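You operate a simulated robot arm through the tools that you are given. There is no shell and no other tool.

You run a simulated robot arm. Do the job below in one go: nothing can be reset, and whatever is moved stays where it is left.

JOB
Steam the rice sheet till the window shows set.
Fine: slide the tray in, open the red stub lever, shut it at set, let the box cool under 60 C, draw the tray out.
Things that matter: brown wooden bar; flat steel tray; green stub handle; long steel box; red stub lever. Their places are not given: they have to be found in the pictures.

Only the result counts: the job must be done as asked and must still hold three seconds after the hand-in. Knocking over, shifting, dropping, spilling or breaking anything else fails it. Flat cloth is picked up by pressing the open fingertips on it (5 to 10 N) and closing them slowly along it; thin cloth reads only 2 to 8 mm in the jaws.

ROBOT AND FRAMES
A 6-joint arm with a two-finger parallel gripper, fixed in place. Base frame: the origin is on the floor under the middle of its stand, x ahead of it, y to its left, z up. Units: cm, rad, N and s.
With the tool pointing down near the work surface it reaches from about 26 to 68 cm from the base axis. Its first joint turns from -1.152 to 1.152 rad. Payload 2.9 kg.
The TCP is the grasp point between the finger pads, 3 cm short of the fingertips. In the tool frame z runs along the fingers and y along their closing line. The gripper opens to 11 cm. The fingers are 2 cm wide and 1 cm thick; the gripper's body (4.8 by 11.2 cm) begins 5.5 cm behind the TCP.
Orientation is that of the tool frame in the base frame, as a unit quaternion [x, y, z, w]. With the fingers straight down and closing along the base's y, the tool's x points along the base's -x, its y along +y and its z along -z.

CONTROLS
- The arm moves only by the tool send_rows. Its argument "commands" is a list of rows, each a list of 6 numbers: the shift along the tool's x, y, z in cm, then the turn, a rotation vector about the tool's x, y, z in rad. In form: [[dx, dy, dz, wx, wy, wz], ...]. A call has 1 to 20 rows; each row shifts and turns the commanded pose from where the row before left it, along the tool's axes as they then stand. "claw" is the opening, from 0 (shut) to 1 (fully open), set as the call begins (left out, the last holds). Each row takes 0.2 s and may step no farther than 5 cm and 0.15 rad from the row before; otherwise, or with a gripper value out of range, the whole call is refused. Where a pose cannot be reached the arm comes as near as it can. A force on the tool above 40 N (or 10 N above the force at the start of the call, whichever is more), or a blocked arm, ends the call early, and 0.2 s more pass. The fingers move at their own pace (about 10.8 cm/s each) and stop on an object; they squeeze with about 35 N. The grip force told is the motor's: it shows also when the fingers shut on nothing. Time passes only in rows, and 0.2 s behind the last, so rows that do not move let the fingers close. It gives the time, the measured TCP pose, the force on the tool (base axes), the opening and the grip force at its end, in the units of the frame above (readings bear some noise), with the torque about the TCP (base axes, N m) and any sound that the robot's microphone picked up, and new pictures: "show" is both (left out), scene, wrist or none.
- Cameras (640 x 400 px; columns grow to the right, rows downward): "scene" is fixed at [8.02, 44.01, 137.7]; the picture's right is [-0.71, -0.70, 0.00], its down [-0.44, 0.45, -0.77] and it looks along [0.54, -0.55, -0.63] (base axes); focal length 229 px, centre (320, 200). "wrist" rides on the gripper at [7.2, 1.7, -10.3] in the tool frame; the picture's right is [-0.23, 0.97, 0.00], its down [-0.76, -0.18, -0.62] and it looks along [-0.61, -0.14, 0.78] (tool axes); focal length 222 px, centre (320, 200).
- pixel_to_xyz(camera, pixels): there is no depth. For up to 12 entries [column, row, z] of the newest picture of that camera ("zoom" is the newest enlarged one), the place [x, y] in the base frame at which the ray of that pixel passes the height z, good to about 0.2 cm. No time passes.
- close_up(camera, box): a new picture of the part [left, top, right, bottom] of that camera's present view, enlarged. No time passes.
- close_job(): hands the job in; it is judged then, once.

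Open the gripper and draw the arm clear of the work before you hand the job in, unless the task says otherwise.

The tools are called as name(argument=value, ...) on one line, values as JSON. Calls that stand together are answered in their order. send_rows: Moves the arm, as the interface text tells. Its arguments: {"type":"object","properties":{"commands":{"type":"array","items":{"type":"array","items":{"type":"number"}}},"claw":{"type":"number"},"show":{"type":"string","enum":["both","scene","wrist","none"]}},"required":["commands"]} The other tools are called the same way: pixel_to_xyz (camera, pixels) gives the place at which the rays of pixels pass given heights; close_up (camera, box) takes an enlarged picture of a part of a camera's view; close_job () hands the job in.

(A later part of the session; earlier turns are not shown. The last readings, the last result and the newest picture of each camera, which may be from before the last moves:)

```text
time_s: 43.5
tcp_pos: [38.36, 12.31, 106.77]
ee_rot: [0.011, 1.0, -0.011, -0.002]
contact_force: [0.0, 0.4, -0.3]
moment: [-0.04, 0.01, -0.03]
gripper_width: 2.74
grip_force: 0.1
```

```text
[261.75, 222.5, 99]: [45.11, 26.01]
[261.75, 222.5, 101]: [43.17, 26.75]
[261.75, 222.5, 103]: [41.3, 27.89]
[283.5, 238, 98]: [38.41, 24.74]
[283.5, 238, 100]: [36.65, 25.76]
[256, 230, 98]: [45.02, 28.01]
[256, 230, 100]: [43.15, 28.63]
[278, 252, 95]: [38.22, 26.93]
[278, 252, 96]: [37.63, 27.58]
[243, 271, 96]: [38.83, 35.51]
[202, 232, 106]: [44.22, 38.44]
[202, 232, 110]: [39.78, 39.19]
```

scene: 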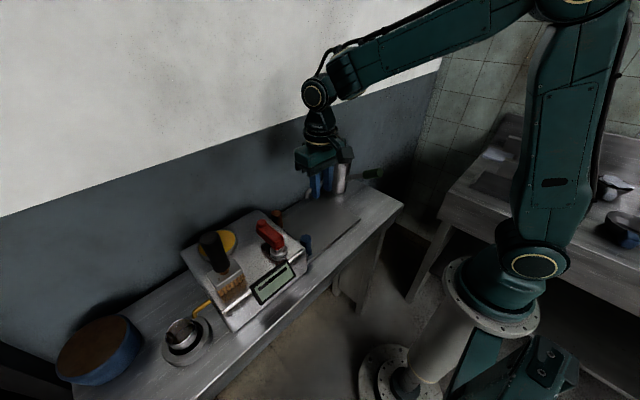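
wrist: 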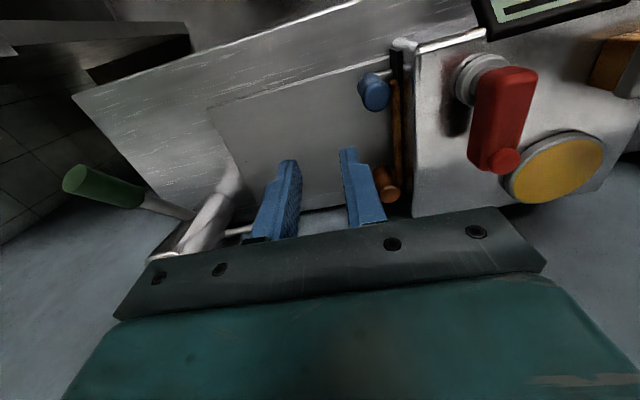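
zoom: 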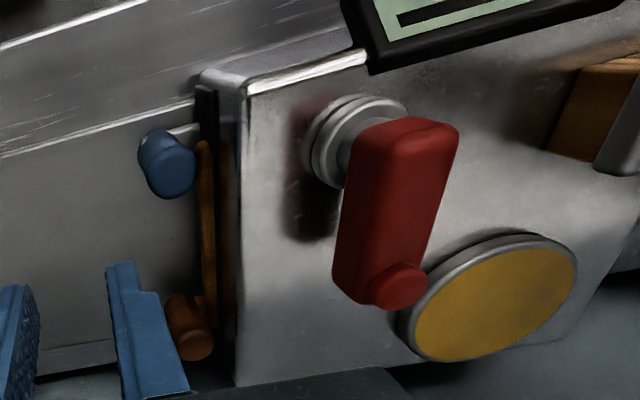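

Lever: hub axis ≈(37.7, 26.2), knob ≈(43.4, 26.4, 100.6), arm top ≈99.5; brush starts at y≈35. I'll correct the small tool tilt, open to 5.5 cm, and move above the lever arm to straddle it like a loose fork.

send_rows(commands=[[0, 0, -1, -0.022, -0.004, -0.022], [-0.8, 2.5, 0, 0, 0, 0], [-0.8, 2.5, 0, 0, 0, 0], [-0.8, 2.5, 0, 0, 0, 0], [-0.8, 2.5, 0, 0, 0, 0], [-0.6, 2.5, 0, 0, 0, 0], [-0.4, 1.5, 0, 0, 0, 0], [0, 0, 0, 0, 0, 0]], claw=0.5, show="both")

close_up(camera="wrist", box=[220, 40, 540, 240])

close_up(camera="scene", box=[180, 180, 340, 280])

```text
time_s: 45.3
tcp_pos: [42.64, 26.25, 107.62]
ee_rot: [0.001, 1.0, 0.0, -0.001]
contact_force: [0.4, 1.3, 0.0]
moment: [0.01, -0.01, 0.0]
gripper_width: 5.5
grip_force: 0.1
```

scene: 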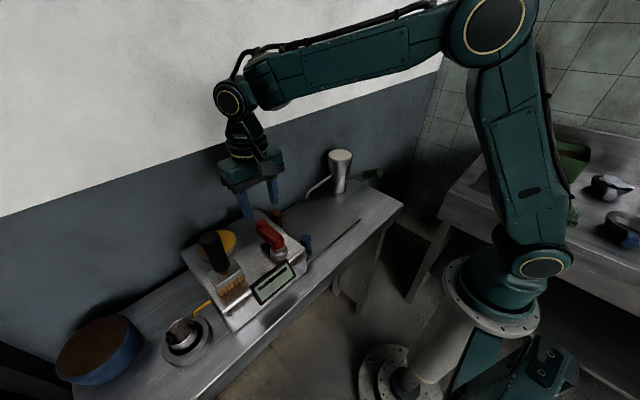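
wrist: 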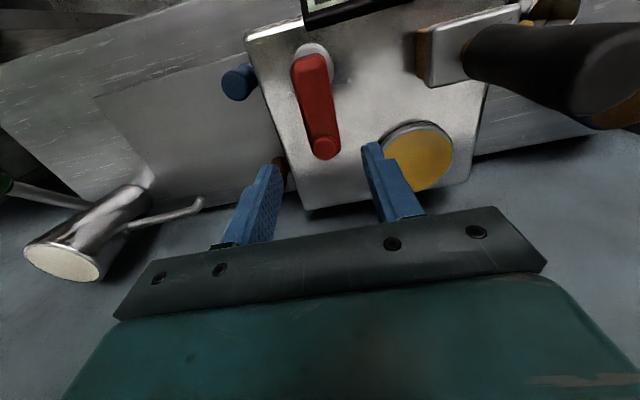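

```text
2.00 times, centred on (380, 140) of wrist
```

zoom: 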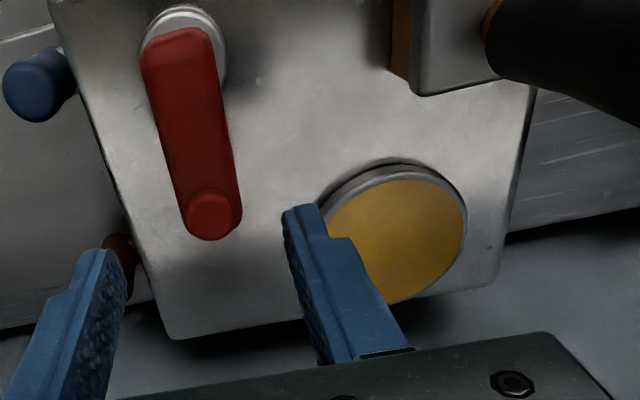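

```text
4.00 times, centred on (260, 230) of scene
```

zoom: 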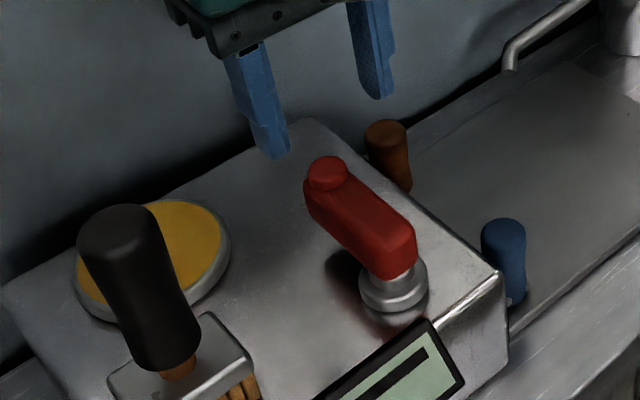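

pixel_to_xyz(camera="zoom", pixels=[[212, 212, 100.6], [163, 130, 99.3], [232, 130, 99.3], [180, 225, 98], [240, 200, 98], [185, 35, 95.5], [320, 215, 95], [410, 70, 97], [490, 30, 106]])

pixel_to_xyz(camera="scene", pixels=[[223, 237, 104], [223, 237, 108], [209, 240, 104], [216, 233, 108]])

```text
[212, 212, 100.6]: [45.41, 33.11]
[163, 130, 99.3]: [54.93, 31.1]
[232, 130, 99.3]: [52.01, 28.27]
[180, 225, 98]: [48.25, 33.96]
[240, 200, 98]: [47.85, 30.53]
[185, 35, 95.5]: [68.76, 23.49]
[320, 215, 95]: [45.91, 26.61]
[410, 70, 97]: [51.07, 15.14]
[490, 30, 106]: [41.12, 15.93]
```

```text
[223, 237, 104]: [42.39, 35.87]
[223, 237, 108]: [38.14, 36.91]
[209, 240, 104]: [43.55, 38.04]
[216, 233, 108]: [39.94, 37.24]
```

pixel_to_xyz(camera="wrist", pixels=[[326, 146, 100.6], [301.5, 105, 99.3], [336, 105, 99.3], [310, 152.5, 98], [340, 140, 98], [312.5, 50, 95.5], [384, 147, 95], [425, 75, 97], [465, 55, 106], [296, 75, 99.3], [328, 65, 99.3]])

```text
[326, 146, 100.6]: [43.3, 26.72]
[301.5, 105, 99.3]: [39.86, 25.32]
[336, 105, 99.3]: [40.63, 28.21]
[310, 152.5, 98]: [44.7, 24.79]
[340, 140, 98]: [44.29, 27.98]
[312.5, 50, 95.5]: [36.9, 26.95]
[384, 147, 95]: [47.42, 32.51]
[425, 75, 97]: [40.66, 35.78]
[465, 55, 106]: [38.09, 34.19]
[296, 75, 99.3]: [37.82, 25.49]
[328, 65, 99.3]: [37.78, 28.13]
```

Arm spans y≈25.3–28.1 (centre 26.7). I'll shift +0.45 in y and descend to TCP z≈99.7 so the fingers straddle the arm with ~1.3 cm play each side.

send_rows(commands=[[0, 0.45, 0, 0, 0, 0], [0, 0, 2, 0, 0, 0], [0, 0, 2, 0, 0, 0], [0, 0, 2, 0, 0, 0], [0, 0, 1.9, 0, 0, 0], [0, 0, 0, 0, 0, 0]], claw=0.5, show="both")

close_up(camera="scene", box=[200, 190, 330, 310])

close_up(camera="wrist", box=[200, 0, 520, 200])

```text
time_s: 46.7
tcp_pos: [42.88, 26.65, 99.63]
ee_rot: [0.001, 1.0, -0.001, 0.0]
contact_force: [0.6, -0.8, 0.2]
moment: [-0.01, -0.02, 0.0]
gripper_width: 5.5
grip_force: 0.1
```

scene: 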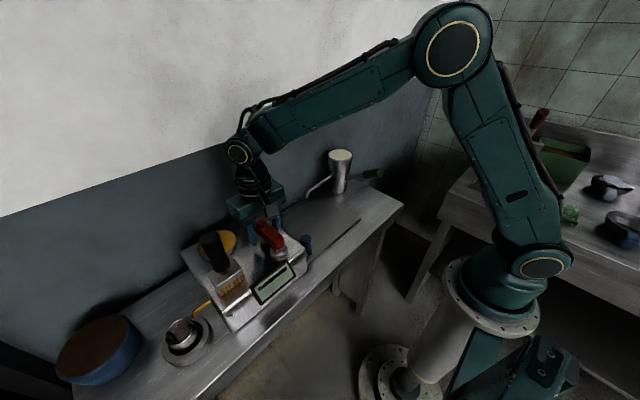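
wrist: 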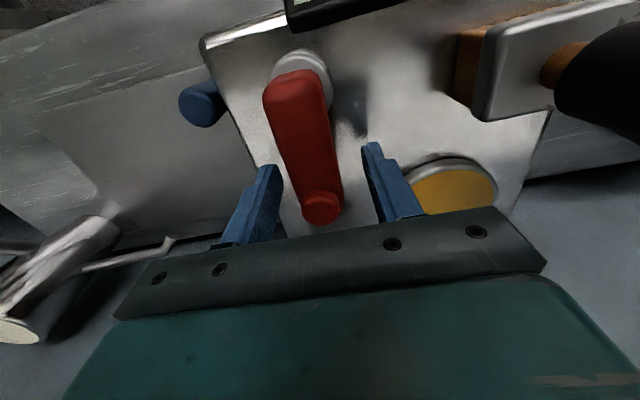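

```text
3.33 times, centred on (265, 250) of scene
```

zoom: 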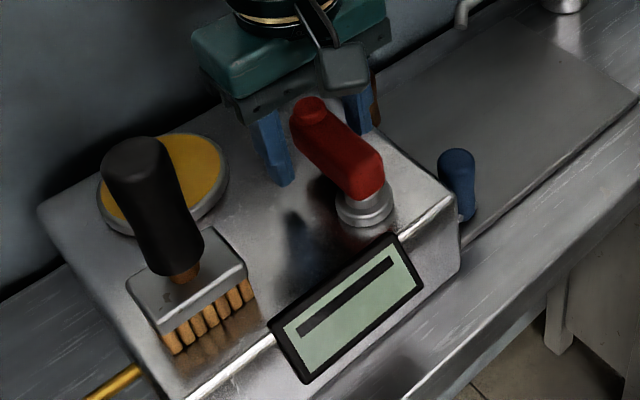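

```text
2.00 times, centred on (360, 100) of wrist
```

zoom: 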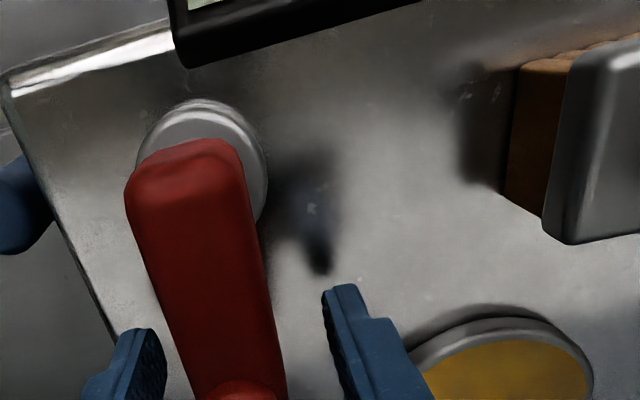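

The fork straddles the arm freely. I'll test the −y direction gently: first closing the play, then a small push.

send_rows(commands=[[0, -0.4, 0, 0, 0, 0], [0, -0.4, 0, 0, 0, 0], [0, -0.3, 0, 0, 0, 0], [0, -0.2, 0, 0, 0, 0], [0, -0.2, 0, 0, 0, 0], [0, -0.15, 0, 0, 0, 0], [0, 0, 0, 0, 0, 0]], claw=0.5, show="wrist")

close_up(camera="wrist", box=[200, 0, 520, 200])

```text
time_s: 48.3
tcp_pos: [42.62, 25.12, 99.6]
ee_rot: [0.0, 1.0, -0.001, 0.0]
contact_force: [0.1, 2.2, 0.3]
moment: [0.11, 0.03, 0.01]
gripper_width: 5.61
grip_force: 1.1
```

wrist: 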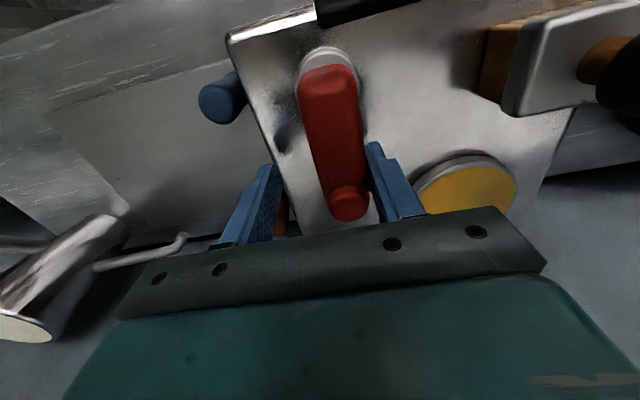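

```text
2.00 times, centred on (360, 100) of wrist
```

zoom: 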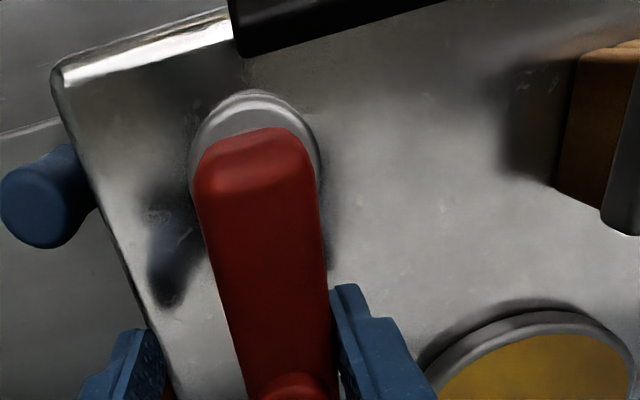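

Light contact (2.2 N). I'll push a little more to see whether it yields.

send_rows(commands=[[0, -0.2, 0, 0, 0, 0], [0, -0.2, 0, 0, 0, 0], [0, -0.2, 0, 0, 0, 0], [0, 0, 0, 0, 0, 0]], claw=0.5, show="wrist")

close_up(camera="wrist", box=[200, 0, 520, 200])

close_up(camera="scene", box=[200, 190, 330, 310])

```text
time_s: 49.3
tcp_pos: [42.7, 24.56, 99.66]
ee_rot: [-0.001, 1.0, -0.001, 0.001]
contact_force: [-1.6, 21.0, 1.6]
moment: [0.3, -0.25, -0.16]
gripper_width: 6.55
grip_force: 10.2
```

wrist: 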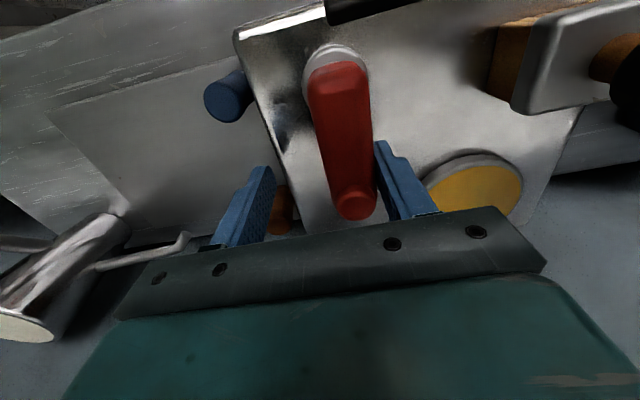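

```text
2.00 times, centred on (360, 100) of wrist
```

zoom: 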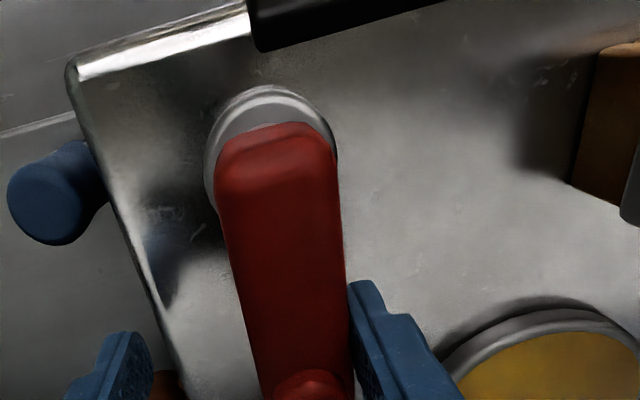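

```text
3.33 times, centred on (265, 250) of scene
```

zoom: 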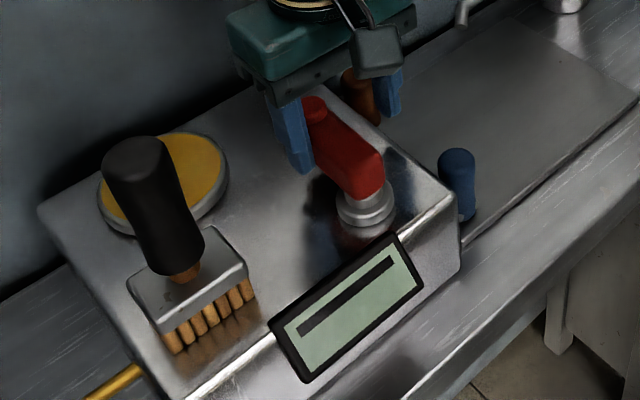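

The lever doesn't turn toward −y (21 N, finger pushed open), so that is its stop. I'll now test the +y direction.

send_rows(commands=[[0, 0.8, 0, 0, 0, 0], [0, 0.8, 0, 0, 0, 0], [0, 0.8, 0, 0, 0, 0], [0, 0.6, 0, 0, 0, 0], [0, 0.3, 0, 0, 0, 0], [0, 0.2, 0, 0, 0, 0], [0, 0.2, 0, 0, 0, 0], [0, 0, 0, 0, 0, 0]], claw=0.5, show="wrist")

close_up(camera="wrist", box=[200, 0, 520, 200])

close_up(camera="scene", box=[200, 190, 330, 310])

```text
time_s: 51.1
tcp_pos: [42.55, 28.25, 99.7]
ee_rot: [0.001, 1.0, 0.0, -0.002]
contact_force: [1.8, -3.4, 0.8]
moment: [-0.02, 0.04, 0.06]
gripper_width: 5.67
grip_force: 1.5
```

wrist: 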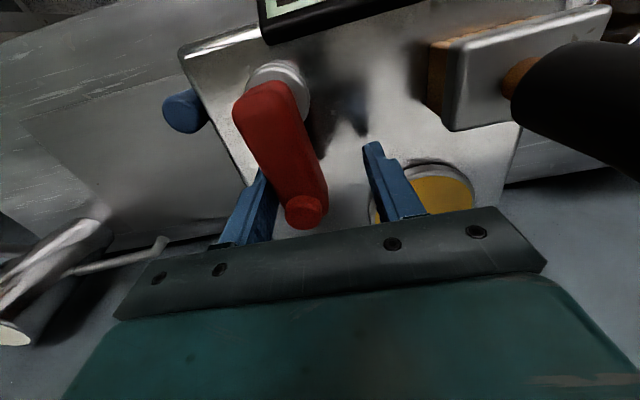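

```text
2.00 times, centred on (360, 100) of wrist
```

zoom: 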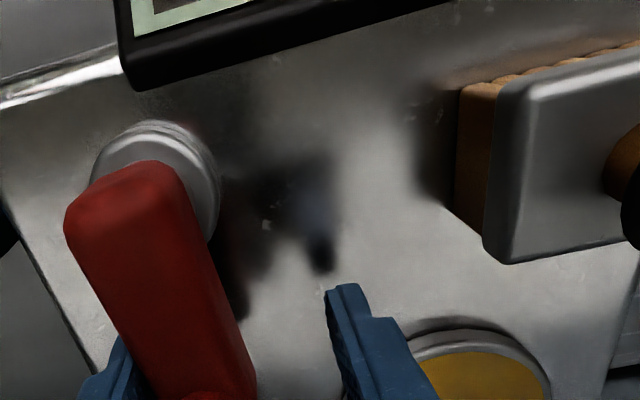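

```text
3.33 times, centred on (265, 250) of scene
```

zoom: 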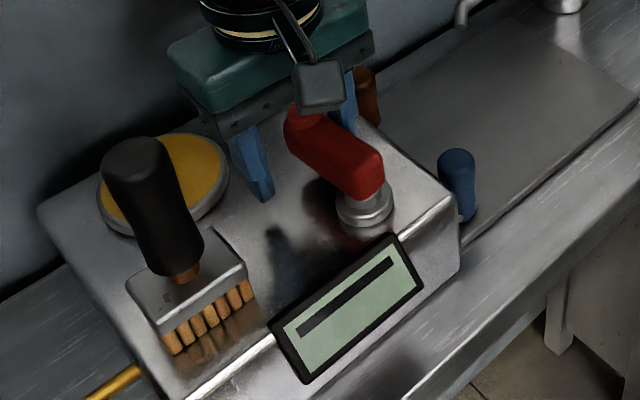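

pixel_to_xyz(camera="wrist", pixels=[[303, 211, 100.6], [278, 90, 95.5], [250, 145, 99.3], [296, 115, 99.3]])

pixel_to_xyz(camera="scene", pixels=[[259, 222.4, 100.6], [259, 222.4, 101], [262, 221.5, 100.6]])

```text
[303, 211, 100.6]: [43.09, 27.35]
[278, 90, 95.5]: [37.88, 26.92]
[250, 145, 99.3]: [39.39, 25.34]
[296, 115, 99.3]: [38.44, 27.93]
```

```text
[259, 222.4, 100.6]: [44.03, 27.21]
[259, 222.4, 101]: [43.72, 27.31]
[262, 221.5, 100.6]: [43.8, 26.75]
```

The lever yields toward +y (knob moved ~0.7 cm at 3 N), so that is the opening direction. Before swinging, I check the display housing and brush heights for finger clearance.

pixel_to_xyz(camera="scene", pixels=[[288, 260.5, 94], [288, 260.5, 96], [288, 260.5, 98], [250, 287.5, 94], [250, 287.5, 96], [227, 259, 98], [227, 259, 100], [231, 252, 100]])

pixel_to_xyz(camera="wrist", pixels=[[271, 44, 94], [271, 44, 96], [271, 44, 98], [448, 128, 96], [448, 128, 98], [430, 100, 95], [464, 45, 98], [515, 95, 104]])

```text
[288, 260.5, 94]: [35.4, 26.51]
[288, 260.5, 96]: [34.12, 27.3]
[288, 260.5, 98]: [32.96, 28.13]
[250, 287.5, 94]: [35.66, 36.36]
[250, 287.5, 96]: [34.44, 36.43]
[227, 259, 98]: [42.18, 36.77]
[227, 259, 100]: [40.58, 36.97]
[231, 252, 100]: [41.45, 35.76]
```

```text
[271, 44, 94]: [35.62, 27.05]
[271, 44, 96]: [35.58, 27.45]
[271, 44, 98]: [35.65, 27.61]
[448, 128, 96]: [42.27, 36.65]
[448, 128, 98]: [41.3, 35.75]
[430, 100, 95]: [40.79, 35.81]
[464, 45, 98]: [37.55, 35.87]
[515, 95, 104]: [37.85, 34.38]
```

Clearances are fine if I work nearer the hub (radius ≈3.7 cm), keeping the gripper away from the brush handle at (39.6, 38.2). I'll reposition with a slightly narrower fork.

send_rows(commands=[[0.5, -0.5, 0, 0, 0, 0], [0.55, 0, 0, 0, 0, 0], [0, 0, 0, 0, 0, 0]], claw=0.42, show="wrist")

close_up(camera="wrist", box=[200, 40, 520, 240])

close_up(camera="scene", box=[200, 190, 330, 310])

```text
time_s: 51.9
tcp_pos: [41.54, 27.67, 99.49]
ee_rot: [0.001, 1.0, -0.001, -0.001]
contact_force: [0.5, -0.1, 0.6]
moment: [0.01, 0.01, 0.04]
gripper_width: 4.63
grip_force: 0.0
```

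wrist: 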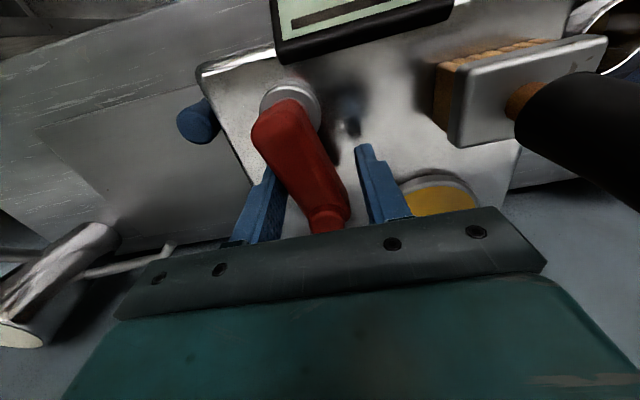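

```text
2.00 times, centred on (360, 140) of wrist
```

zoom: 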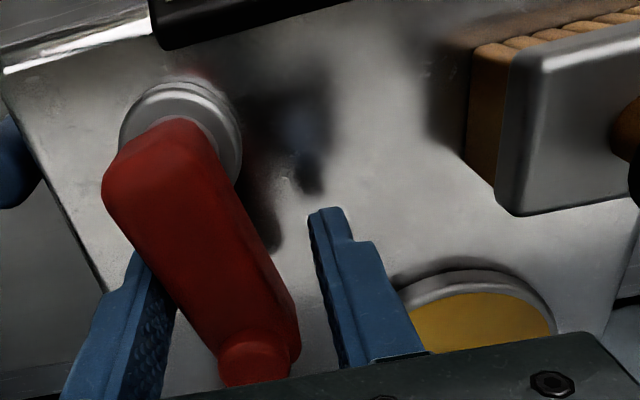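

```text
3.33 times, centred on (265, 250) of scene
```

zoom: 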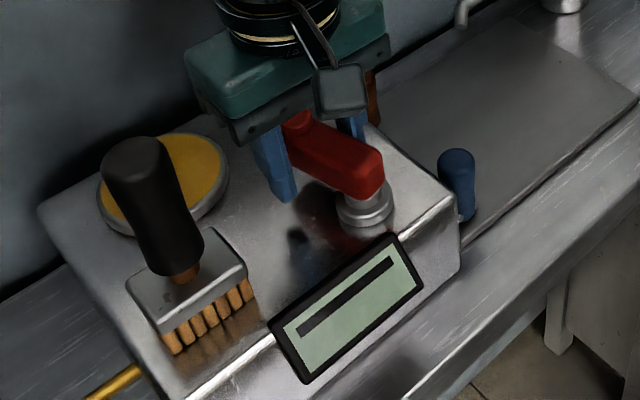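

The lever turns easily. Now I swing the fork about the hub axis: six rows of 0.12 rad each with matching shift.

send_rows(commands=[[0.12, 0.436, 0, 0, 0, -0.12], [0.13, 0.436, 0, 0, 0, -0.12], [0.13, 0.436, 0, 0, 0, -0.12], [0.13, 0.436, 0, 0, 0, -0.12], [0.13, 0.436, 0, 0, 0, -0.12], [0.13, 0.436, 0, 0, 0, -0.12], [0, 0, 0, 0, 0, 0]], claw=0.42, show="both")

close_up(camera="scene", box=[200, 190, 330, 310])

```text
time_s: 53.5
tcp_pos: [40.14, 29.89, 99.67]
ee_rot: [-0.353, 0.936, -0.001, -0.001]
contact_force: [2.5, -2.2, -1.7]
moment: [-0.01, -0.03, 0.06]
gripper_width: 4.77
grip_force: 2.3
```

scene: 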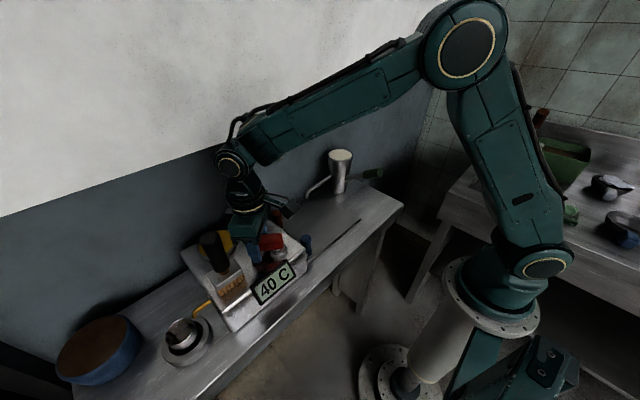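
wrist: 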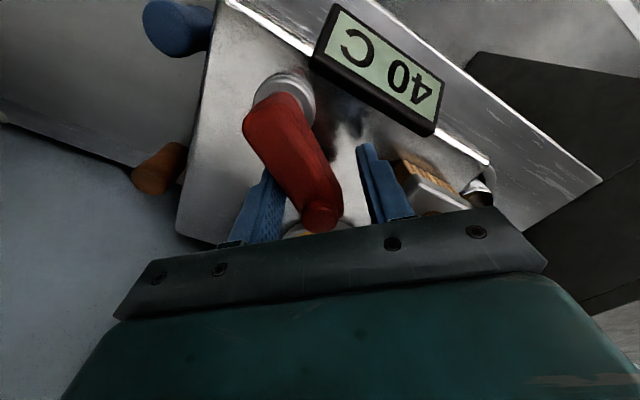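

```text
3.33 times, centred on (265, 250) of scene
```

zoom: 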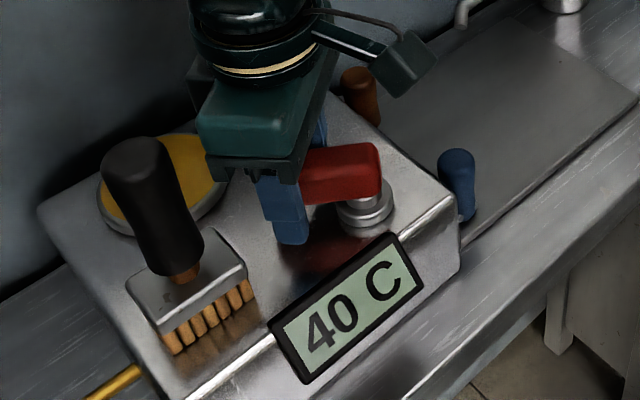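

The window now shows "40 C": steam is on. I'll open the lever further toward its stop with five more rows while watching force and window.

send_rows(commands=[[0.13, 0.436, 0, 0, 0, -0.12], [0.13, 0.436, 0, 0, 0, -0.12], [0.13, 0.436, 0, 0, 0, -0.12], [0.13, 0.436, 0, 0, 0, -0.12], [0, 0, 0, 0, 0, 0]], claw=0.42, show="both")

close_up(camera="scene", box=[200, 190, 330, 310])

```text
time_s: 54.7
tcp_pos: [38.51, 30.58, 99.69]
ee_rot: [-0.565, 0.825, 0.0, -0.002]
contact_force: [2.5, -0.7, -1.0]
moment: [-0.02, -0.04, 0.04]
gripper_width: 4.75
grip_force: 1.3
```

scene: 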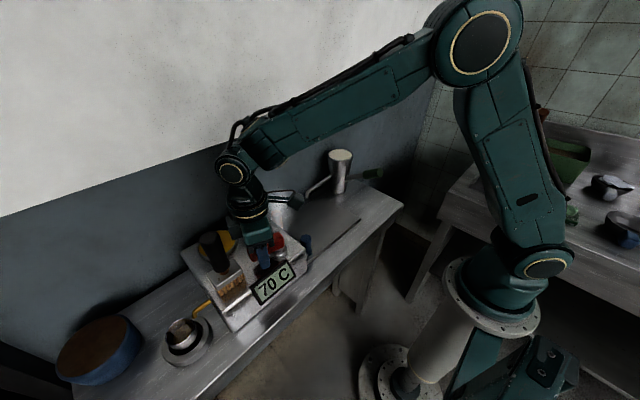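
wrist: 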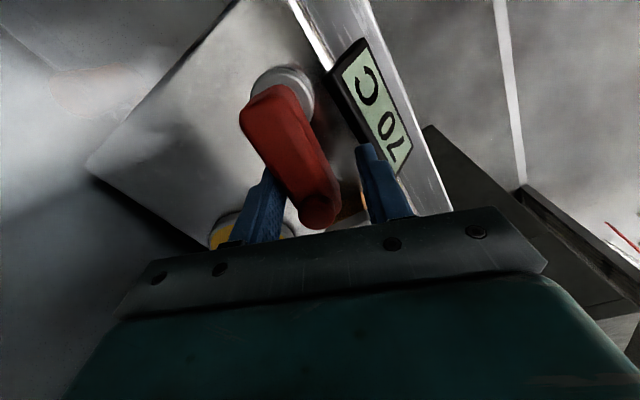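

```text
3.33 times, centred on (265, 250) of scene
```

zoom: 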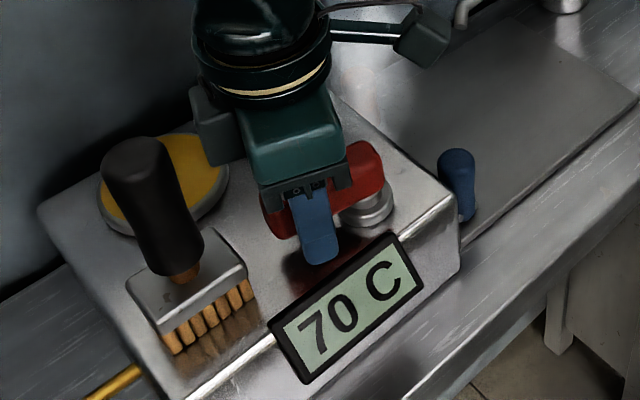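

"70 C" and rising, with steam appearing. I'll nudge it a bit further open and keep watching the window with short calls.

send_rows(commands=[[0.11, 0.36, 0, 0, 0, -0.1], [0, 0, 0, 0, 0, 0]], claw=0.42, show="scene")

close_up(camera="scene", box=[240, 255, 310, 310])

```text
time_s: 55.3
tcp_pos: [38.05, 30.67, 99.65]
ee_rot: [-0.606, 0.795, -0.001, -0.001]
contact_force: [2.7, -1.1, 0.1]
moment: [-0.05, -0.07, 0.04]
gripper_width: 4.78
grip_force: 2.2
```

scene: 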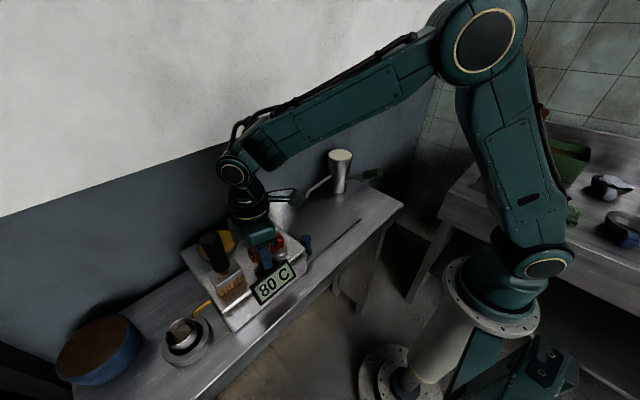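

```text
7.27 times, centred on (275, 282) of scene
```

zoom: 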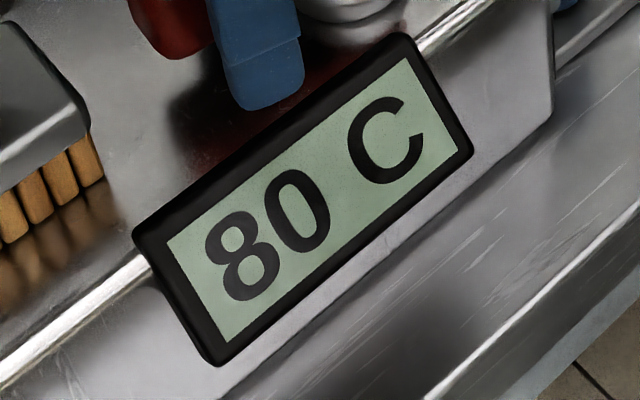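

"80 C". While waiting I'll shift the fork 1 cm back so the opposite finger is near the arm, ready to shut quickly.

send_rows(commands=[[0, -0.5, 0, 0, 0, 0], [0, -0.5, 0, 0, 0, 0]], claw=0.42, show="scene")

close_up(camera="scene", box=[220, 215, 320, 310])

```text
time_s: 55.9
tcp_pos: [39.13, 30.26, 99.51]
ee_rot: [-0.605, 0.796, 0.0, -0.001]
contact_force: [-0.3, -0.2, 0.3]
moment: [0.0, 0.0, -0.02]
gripper_width: 4.63
grip_force: 0.1
```

scene: 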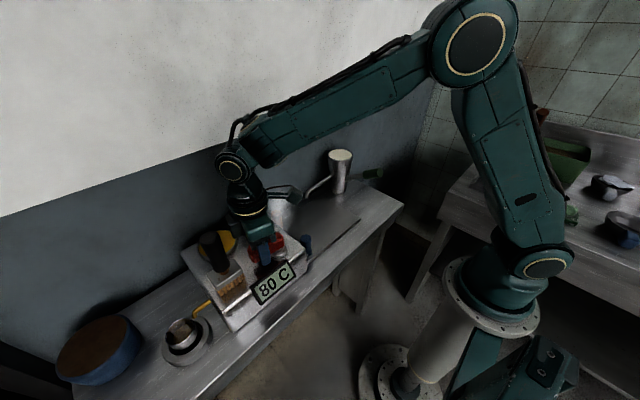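

```text
4.21 times, centred on (270, 262) of scene
```

zoom: 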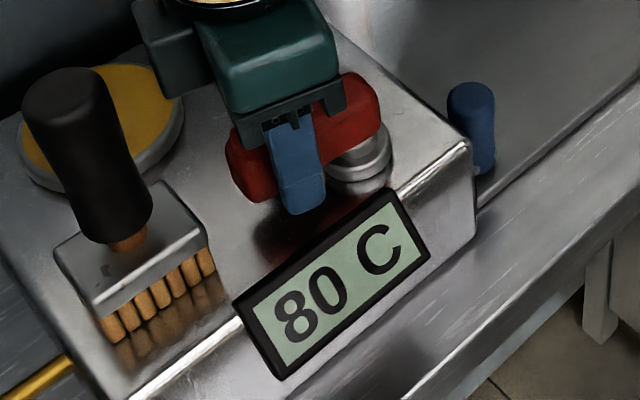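

Still "80 C" with the lever staying open by itself. I keep waiting in short calls.

send_rows(commands=[[0, 0, 0, 0, 0, 0], [0, 0, 0, 0, 0, 0], [0, 0, 0, 0, 0, 0]], show="scene")

close_up(camera="scene", box=[220, 215, 320, 310])

```text
time_s: 56.7
tcp_pos: [39.21, 30.2, 99.66]
ee_rot: [-0.605, 0.796, 0.0, -0.001]
contact_force: [0.1, -0.9, 0.4]
moment: [0.02, -0.03, 0.03]
gripper_width: 4.62
grip_force: 0.2
```

scene: 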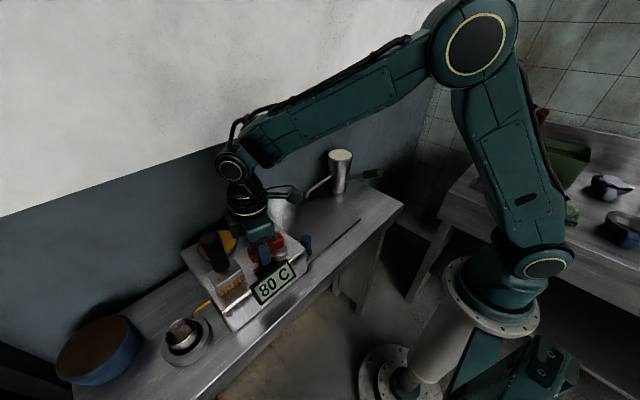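

```text
4.21 times, centred on (270, 262) of scene
```

zoom: 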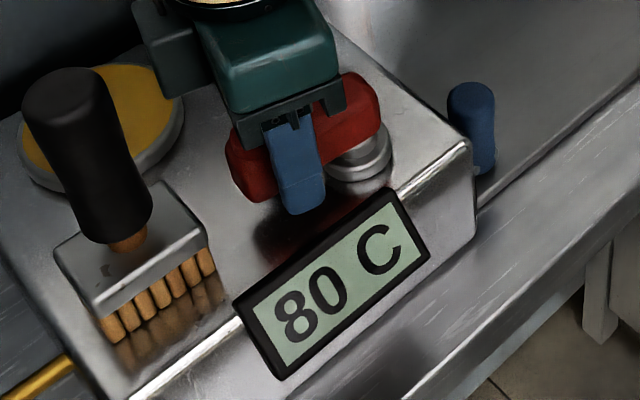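

Holding at "80 C". I'll wait about a second more per call.

send_rows(commands=[[0, 0, 0, 0, 0, 0], [0, 0, 0, 0, 0, 0], [0, 0, 0, 0, 0, 0], [0, 0, 0, 0, 0, 0]], show="none")

close_up(camera="scene", box=[220, 215, 320, 310])

```text
time_s: 57.7
tcp_pos: [39.05, 30.29, 99.62]
ee_rot: [-0.605, 0.796, 0.0, -0.001]
contact_force: [0.2, -1.2, 0.1]
moment: [0.01, 0.02, 0.0]
gripper_width: 4.61
grip_force: 0.1
```

```text
4.21 times, centred on (270, 262) of scene
```

zoom: 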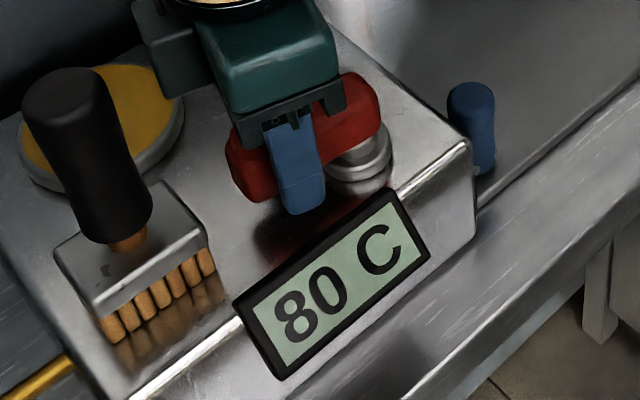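

send_rows(commands=[[0, 0, 0, 0, 0, 0], [0, 0, 0, 0, 0, 0], [0, 0, 0, 0, 0, 0], [0, 0, 0, 0, 0, 0]], show="both")

close_up(camera="scene", box=[220, 190, 340, 310])

```text
time_s: 58.7
tcp_pos: [39.18, 30.3, 99.69]
ee_rot: [-0.605, 0.796, 0.0, -0.001]
contact_force: [-0.1, 0.5, -0.8]
moment: [0.0, -0.01, -0.01]
gripper_width: 4.62
grip_force: 0.0
```

scene: 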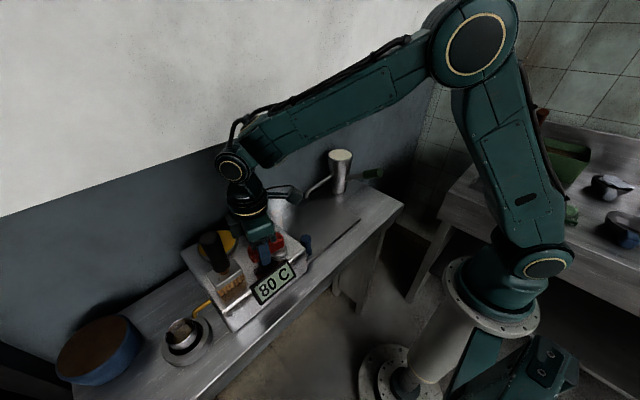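
wrist: 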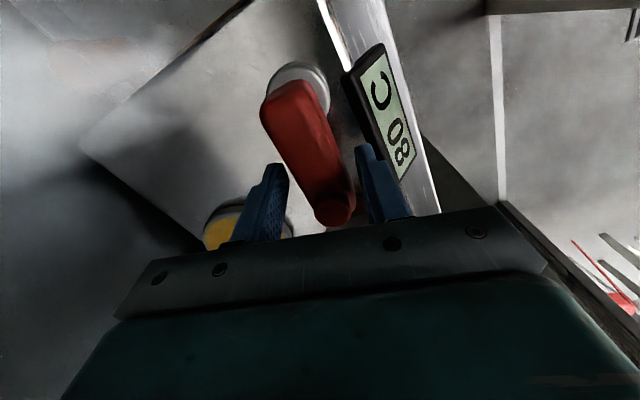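

```text
3.33 times, centred on (280, 250) of scene
```

zoom: 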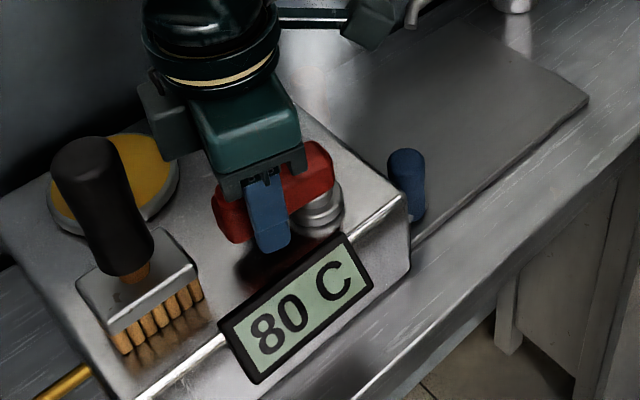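

The reading sticks at "80 C", so the lever may not be fully open. I'll bring the trailing finger back to the arm and turn it further toward its stop.

send_rows(commands=[[0, 0.5, 0, 0, 0, 0], [0, 0.5, 0, 0, 0, 0], [0.11, 0.36, 0, 0, 0, -0.1], [0.11, 0.36, 0, 0, 0, -0.1], [0, 0, 0, 0, 0, 0]], show="both")

close_up(camera="scene", box=[220, 190, 340, 310])

```text
time_s: 59.9
tcp_pos: [37.41, 30.46, 99.69]
ee_rot: [-0.682, 0.732, 0.0, 0.0]
contact_force: [8.8, -2.3, 0.1]
moment: [-0.02, -0.11, 0.03]
gripper_width: 5.08
grip_force: 4.1
```

scene: 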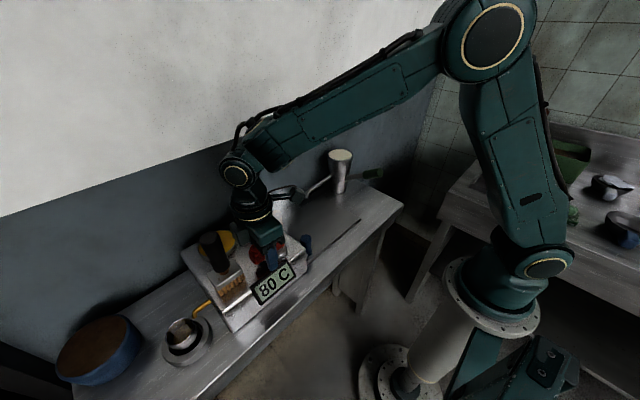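
wrist: 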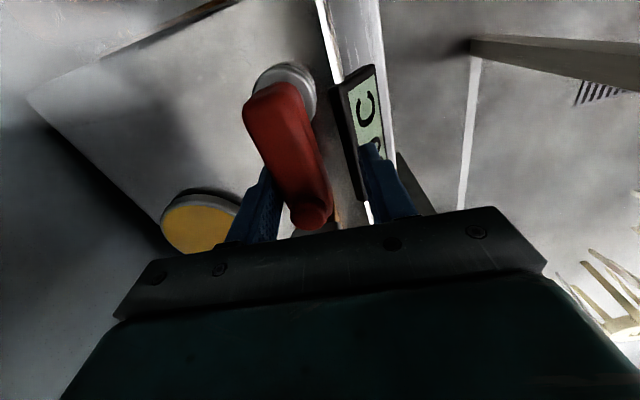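

```text
3.33 times, centred on (280, 250) of scene
```

zoom: 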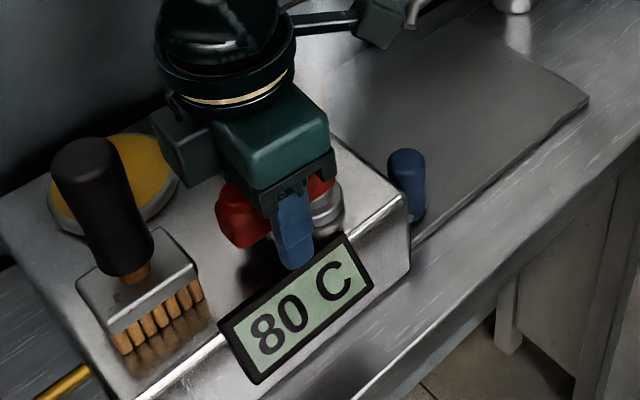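

Resistance rose to ~9 N, so the lever is near its open stop. I'll ease the fork slightly and continue watching the window.

send_rows(commands=[[0, -0.5, 0, 0, 0, 0], [0, -0.5, 0, 0, 0, 0], [0, 0, 0, 0, 0, 0], [0, 0, 0, 0, 0, 0]], show="wrist")

close_up(camera="scene", box=[220, 190, 340, 310])

```text
time_s: 60.9
tcp_pos: [38.35, 30.6, 99.6]
ee_rot: [-0.681, 0.732, 0.001, -0.001]
contact_force: [0.1, 1.1, 0.2]
moment: [0.02, 0.01, 0.02]
gripper_width: 4.65
grip_force: 0.1
```

wrist: 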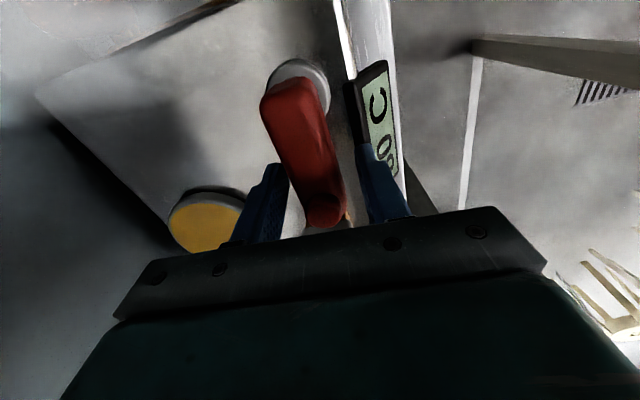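

```text
3.33 times, centred on (280, 250) of scene
```

zoom: 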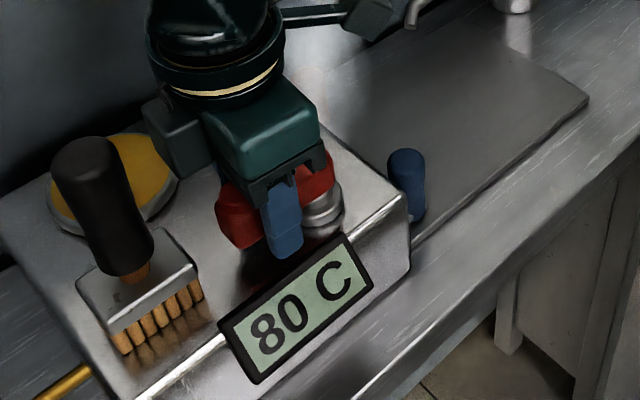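

send_rows(commands=[[0, 0, 0, 0, 0, 0], [0, 0, 0, 0, 0, 0], [0, 0, 0, 0, 0, 0], [0, 0, 0, 0, 0, 0], [0, 0, 0, 0, 0, 0]], show="none")

close_up(camera="scene", box=[220, 190, 340, 310])

```text
time_s: 62.1
tcp_pos: [38.33, 30.58, 99.68]
ee_rot: [-0.682, 0.732, 0.0, -0.001]
contact_force: [-0.3, -1.1, -0.2]
moment: [0.0, 0.01, -0.03]
gripper_width: 4.61
grip_force: 0.1
```

```text
3.33 times, centred on (280, 250) of scene
```

zoom: 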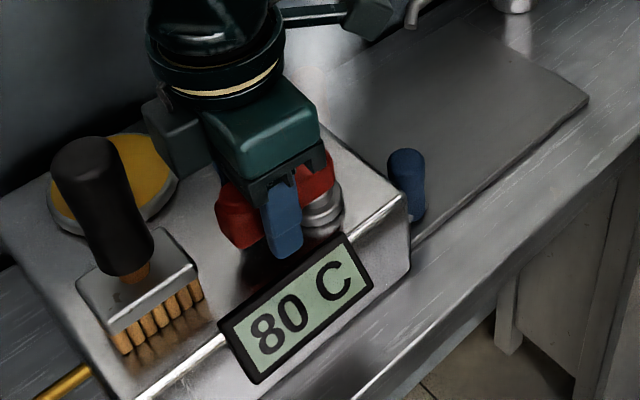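

Still "80 C" with visible steam. I'll keep waiting in ~1.2 s calls, checking the window each time.

send_rows(commands=[[0, 0, 0, 0, 0, 0], [0, 0, 0, 0, 0, 0], [0, 0, 0, 0, 0, 0], [0, 0, 0, 0, 0, 0], [0, 0, 0, 0, 0, 0], [0, 0, 0, 0, 0, 0]], show="none")

close_up(camera="scene", box=[220, 190, 340, 310])

```text
time_s: 63.5
tcp_pos: [38.27, 30.52, 99.59]
ee_rot: [-0.681, 0.732, 0.0, -0.003]
contact_force: [-0.3, 0.3, -0.4]
moment: [0.02, 0.01, 0.04]
gripper_width: 4.59
grip_force: 0.0
```

```text
3.33 times, centred on (280, 250) of scene
```

zoom: 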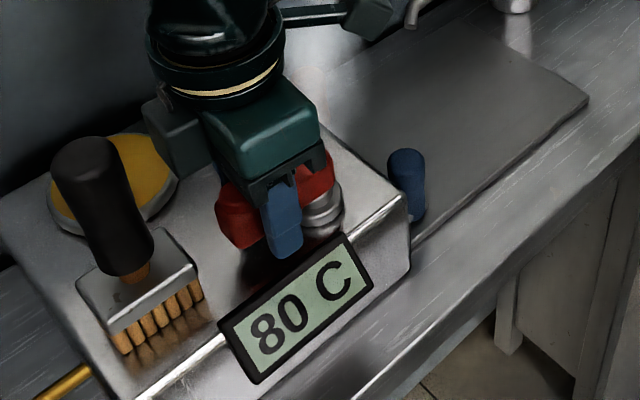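

send_rows(commands=[[0, 0, 0, 0, 0, 0], [0, 0, 0, 0, 0, 0], [0, 0, 0, 0, 0, 0], [0, 0, 0, 0, 0, 0], [0, 0, 0, 0, 0, 0]], show="both")

close_up(camera="scene", box=[220, 180, 380, 310])

```text
time_s: 64.7
tcp_pos: [38.47, 30.46, 99.63]
ee_rot: [-0.681, 0.732, 0.0, -0.001]
contact_force: [0.3, -1.1, -1.0]
moment: [0.02, 0.0, -0.03]
gripper_width: 4.63
grip_force: 0.0
```

scene: 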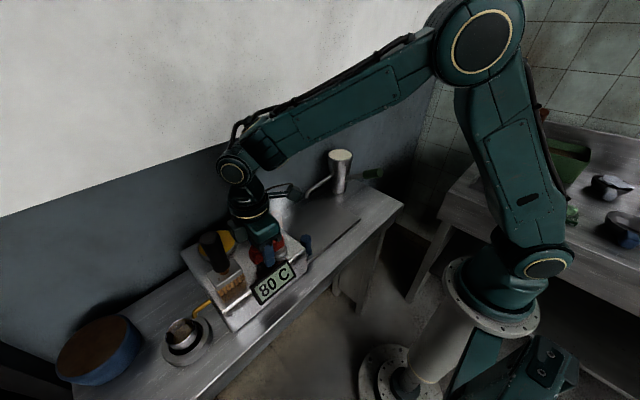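
wrist: 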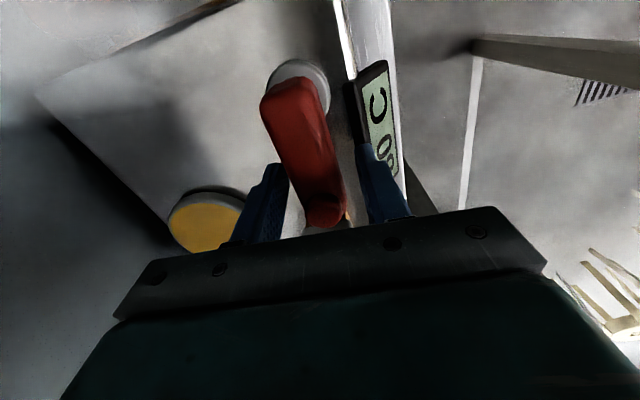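

```text
3.08 times, centred on (300, 245) of scene
```

zoom: 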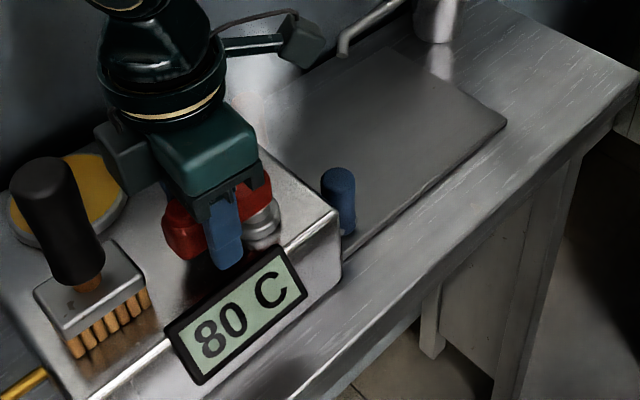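

Let me verify the lever is really at its open stop by pushing it a little harder in the opening direction.

send_rows(commands=[[0, 0.5, 0, 0, 0, 0], [0, 0.4, 0, 0, 0, 0], [0.05, 0.25, 0, 0, 0, -0.07], [0.05, 0.25, 0, 0, 0, -0.07], [0, 0.15, 0, 0, 0, 0]], show="wrist")

close_up(camera="scene", box=[220, 190, 340, 310])

```text
time_s: 65.9
tcp_pos: [36.99, 30.42, 99.78]
ee_rot: [0.73, -0.684, 0.001, -0.001]
contact_force: [24.2, -8.2, 0.1]
moment: [-0.08, -0.17, -0.49]
gripper_width: 5.73
grip_force: 11.3
```

wrist: 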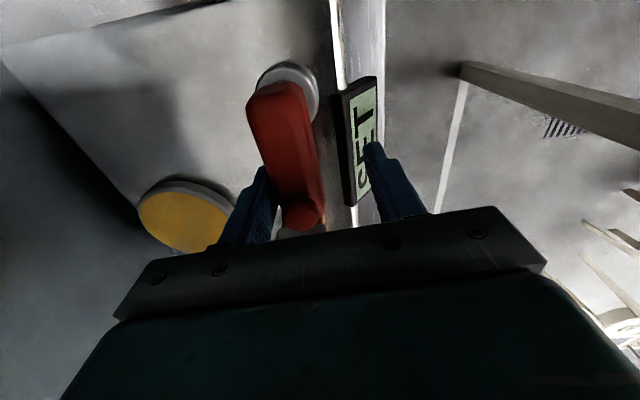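

```text
3.33 times, centred on (280, 250) of scene
```

zoom: 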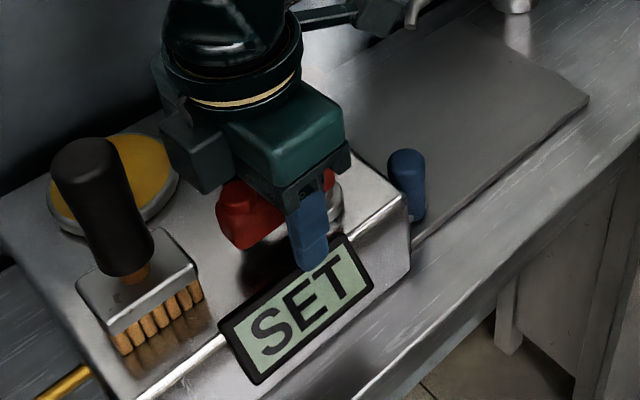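

The window shows "SET"! Shutting the lever now: shift the fork back to take up the play, then swing it back about the hub to the closed position.

send_rows(commands=[[0, -0.9, 0, 0, 0, 0], [0, -0.7, 0, 0, 0, 0.03], [0.17, -0.535, 0, 0, 0, 0.147], [0.17, -0.535, 0, 0, 0, 0.147], [0.17, -0.535, 0, 0, 0, 0.147], [0.17, -0.535, 0, 0, 0, 0.147], [0.17, -0.535, 0, 0, 0, 0.147], [0.17, -0.535, 0, 0, 0, 0.147], [0.17, -0.535, 0, 0, 0, 0.147], [0.17, -0.535, 0, 0, 0, 0.147], [0.17, -0.535, 0, 0, 0, 0.147], [0.17, -0.535, 0, 0, 0, 0.147], [0.15, -0.5, 0, 0, 0, 0.136], [0, 0, 0, 0, 0, 0]], claw=0.42, show="both")

close_up(camera="scene", box=[220, 190, 340, 310])

```text
time_s: 68.9
tcp_pos: [41.48, 25.85, 99.64]
ee_rot: [-0.001, 1.0, -0.002, 0.0]
contact_force: [0.7, 1.9, -0.6]
moment: [0.11, 0.0, 0.03]
gripper_width: 4.72
grip_force: 1.3
```

scene: 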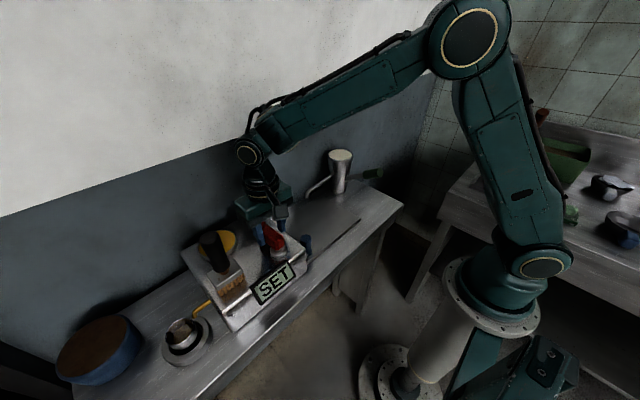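
wrist: 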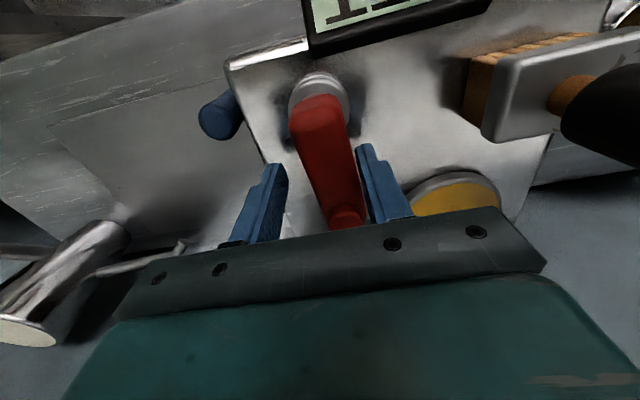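

```text
3.33 times, centred on (280, 250) of scene
```

zoom: 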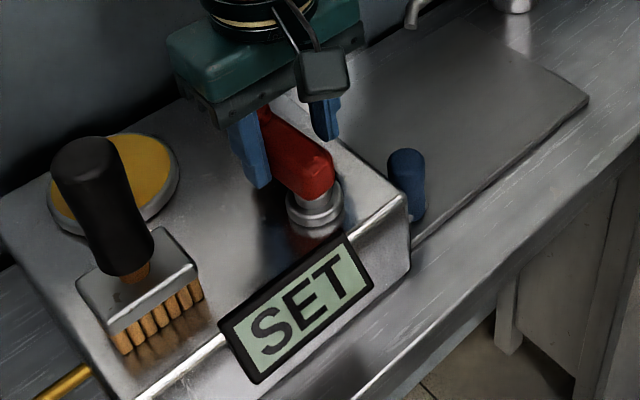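

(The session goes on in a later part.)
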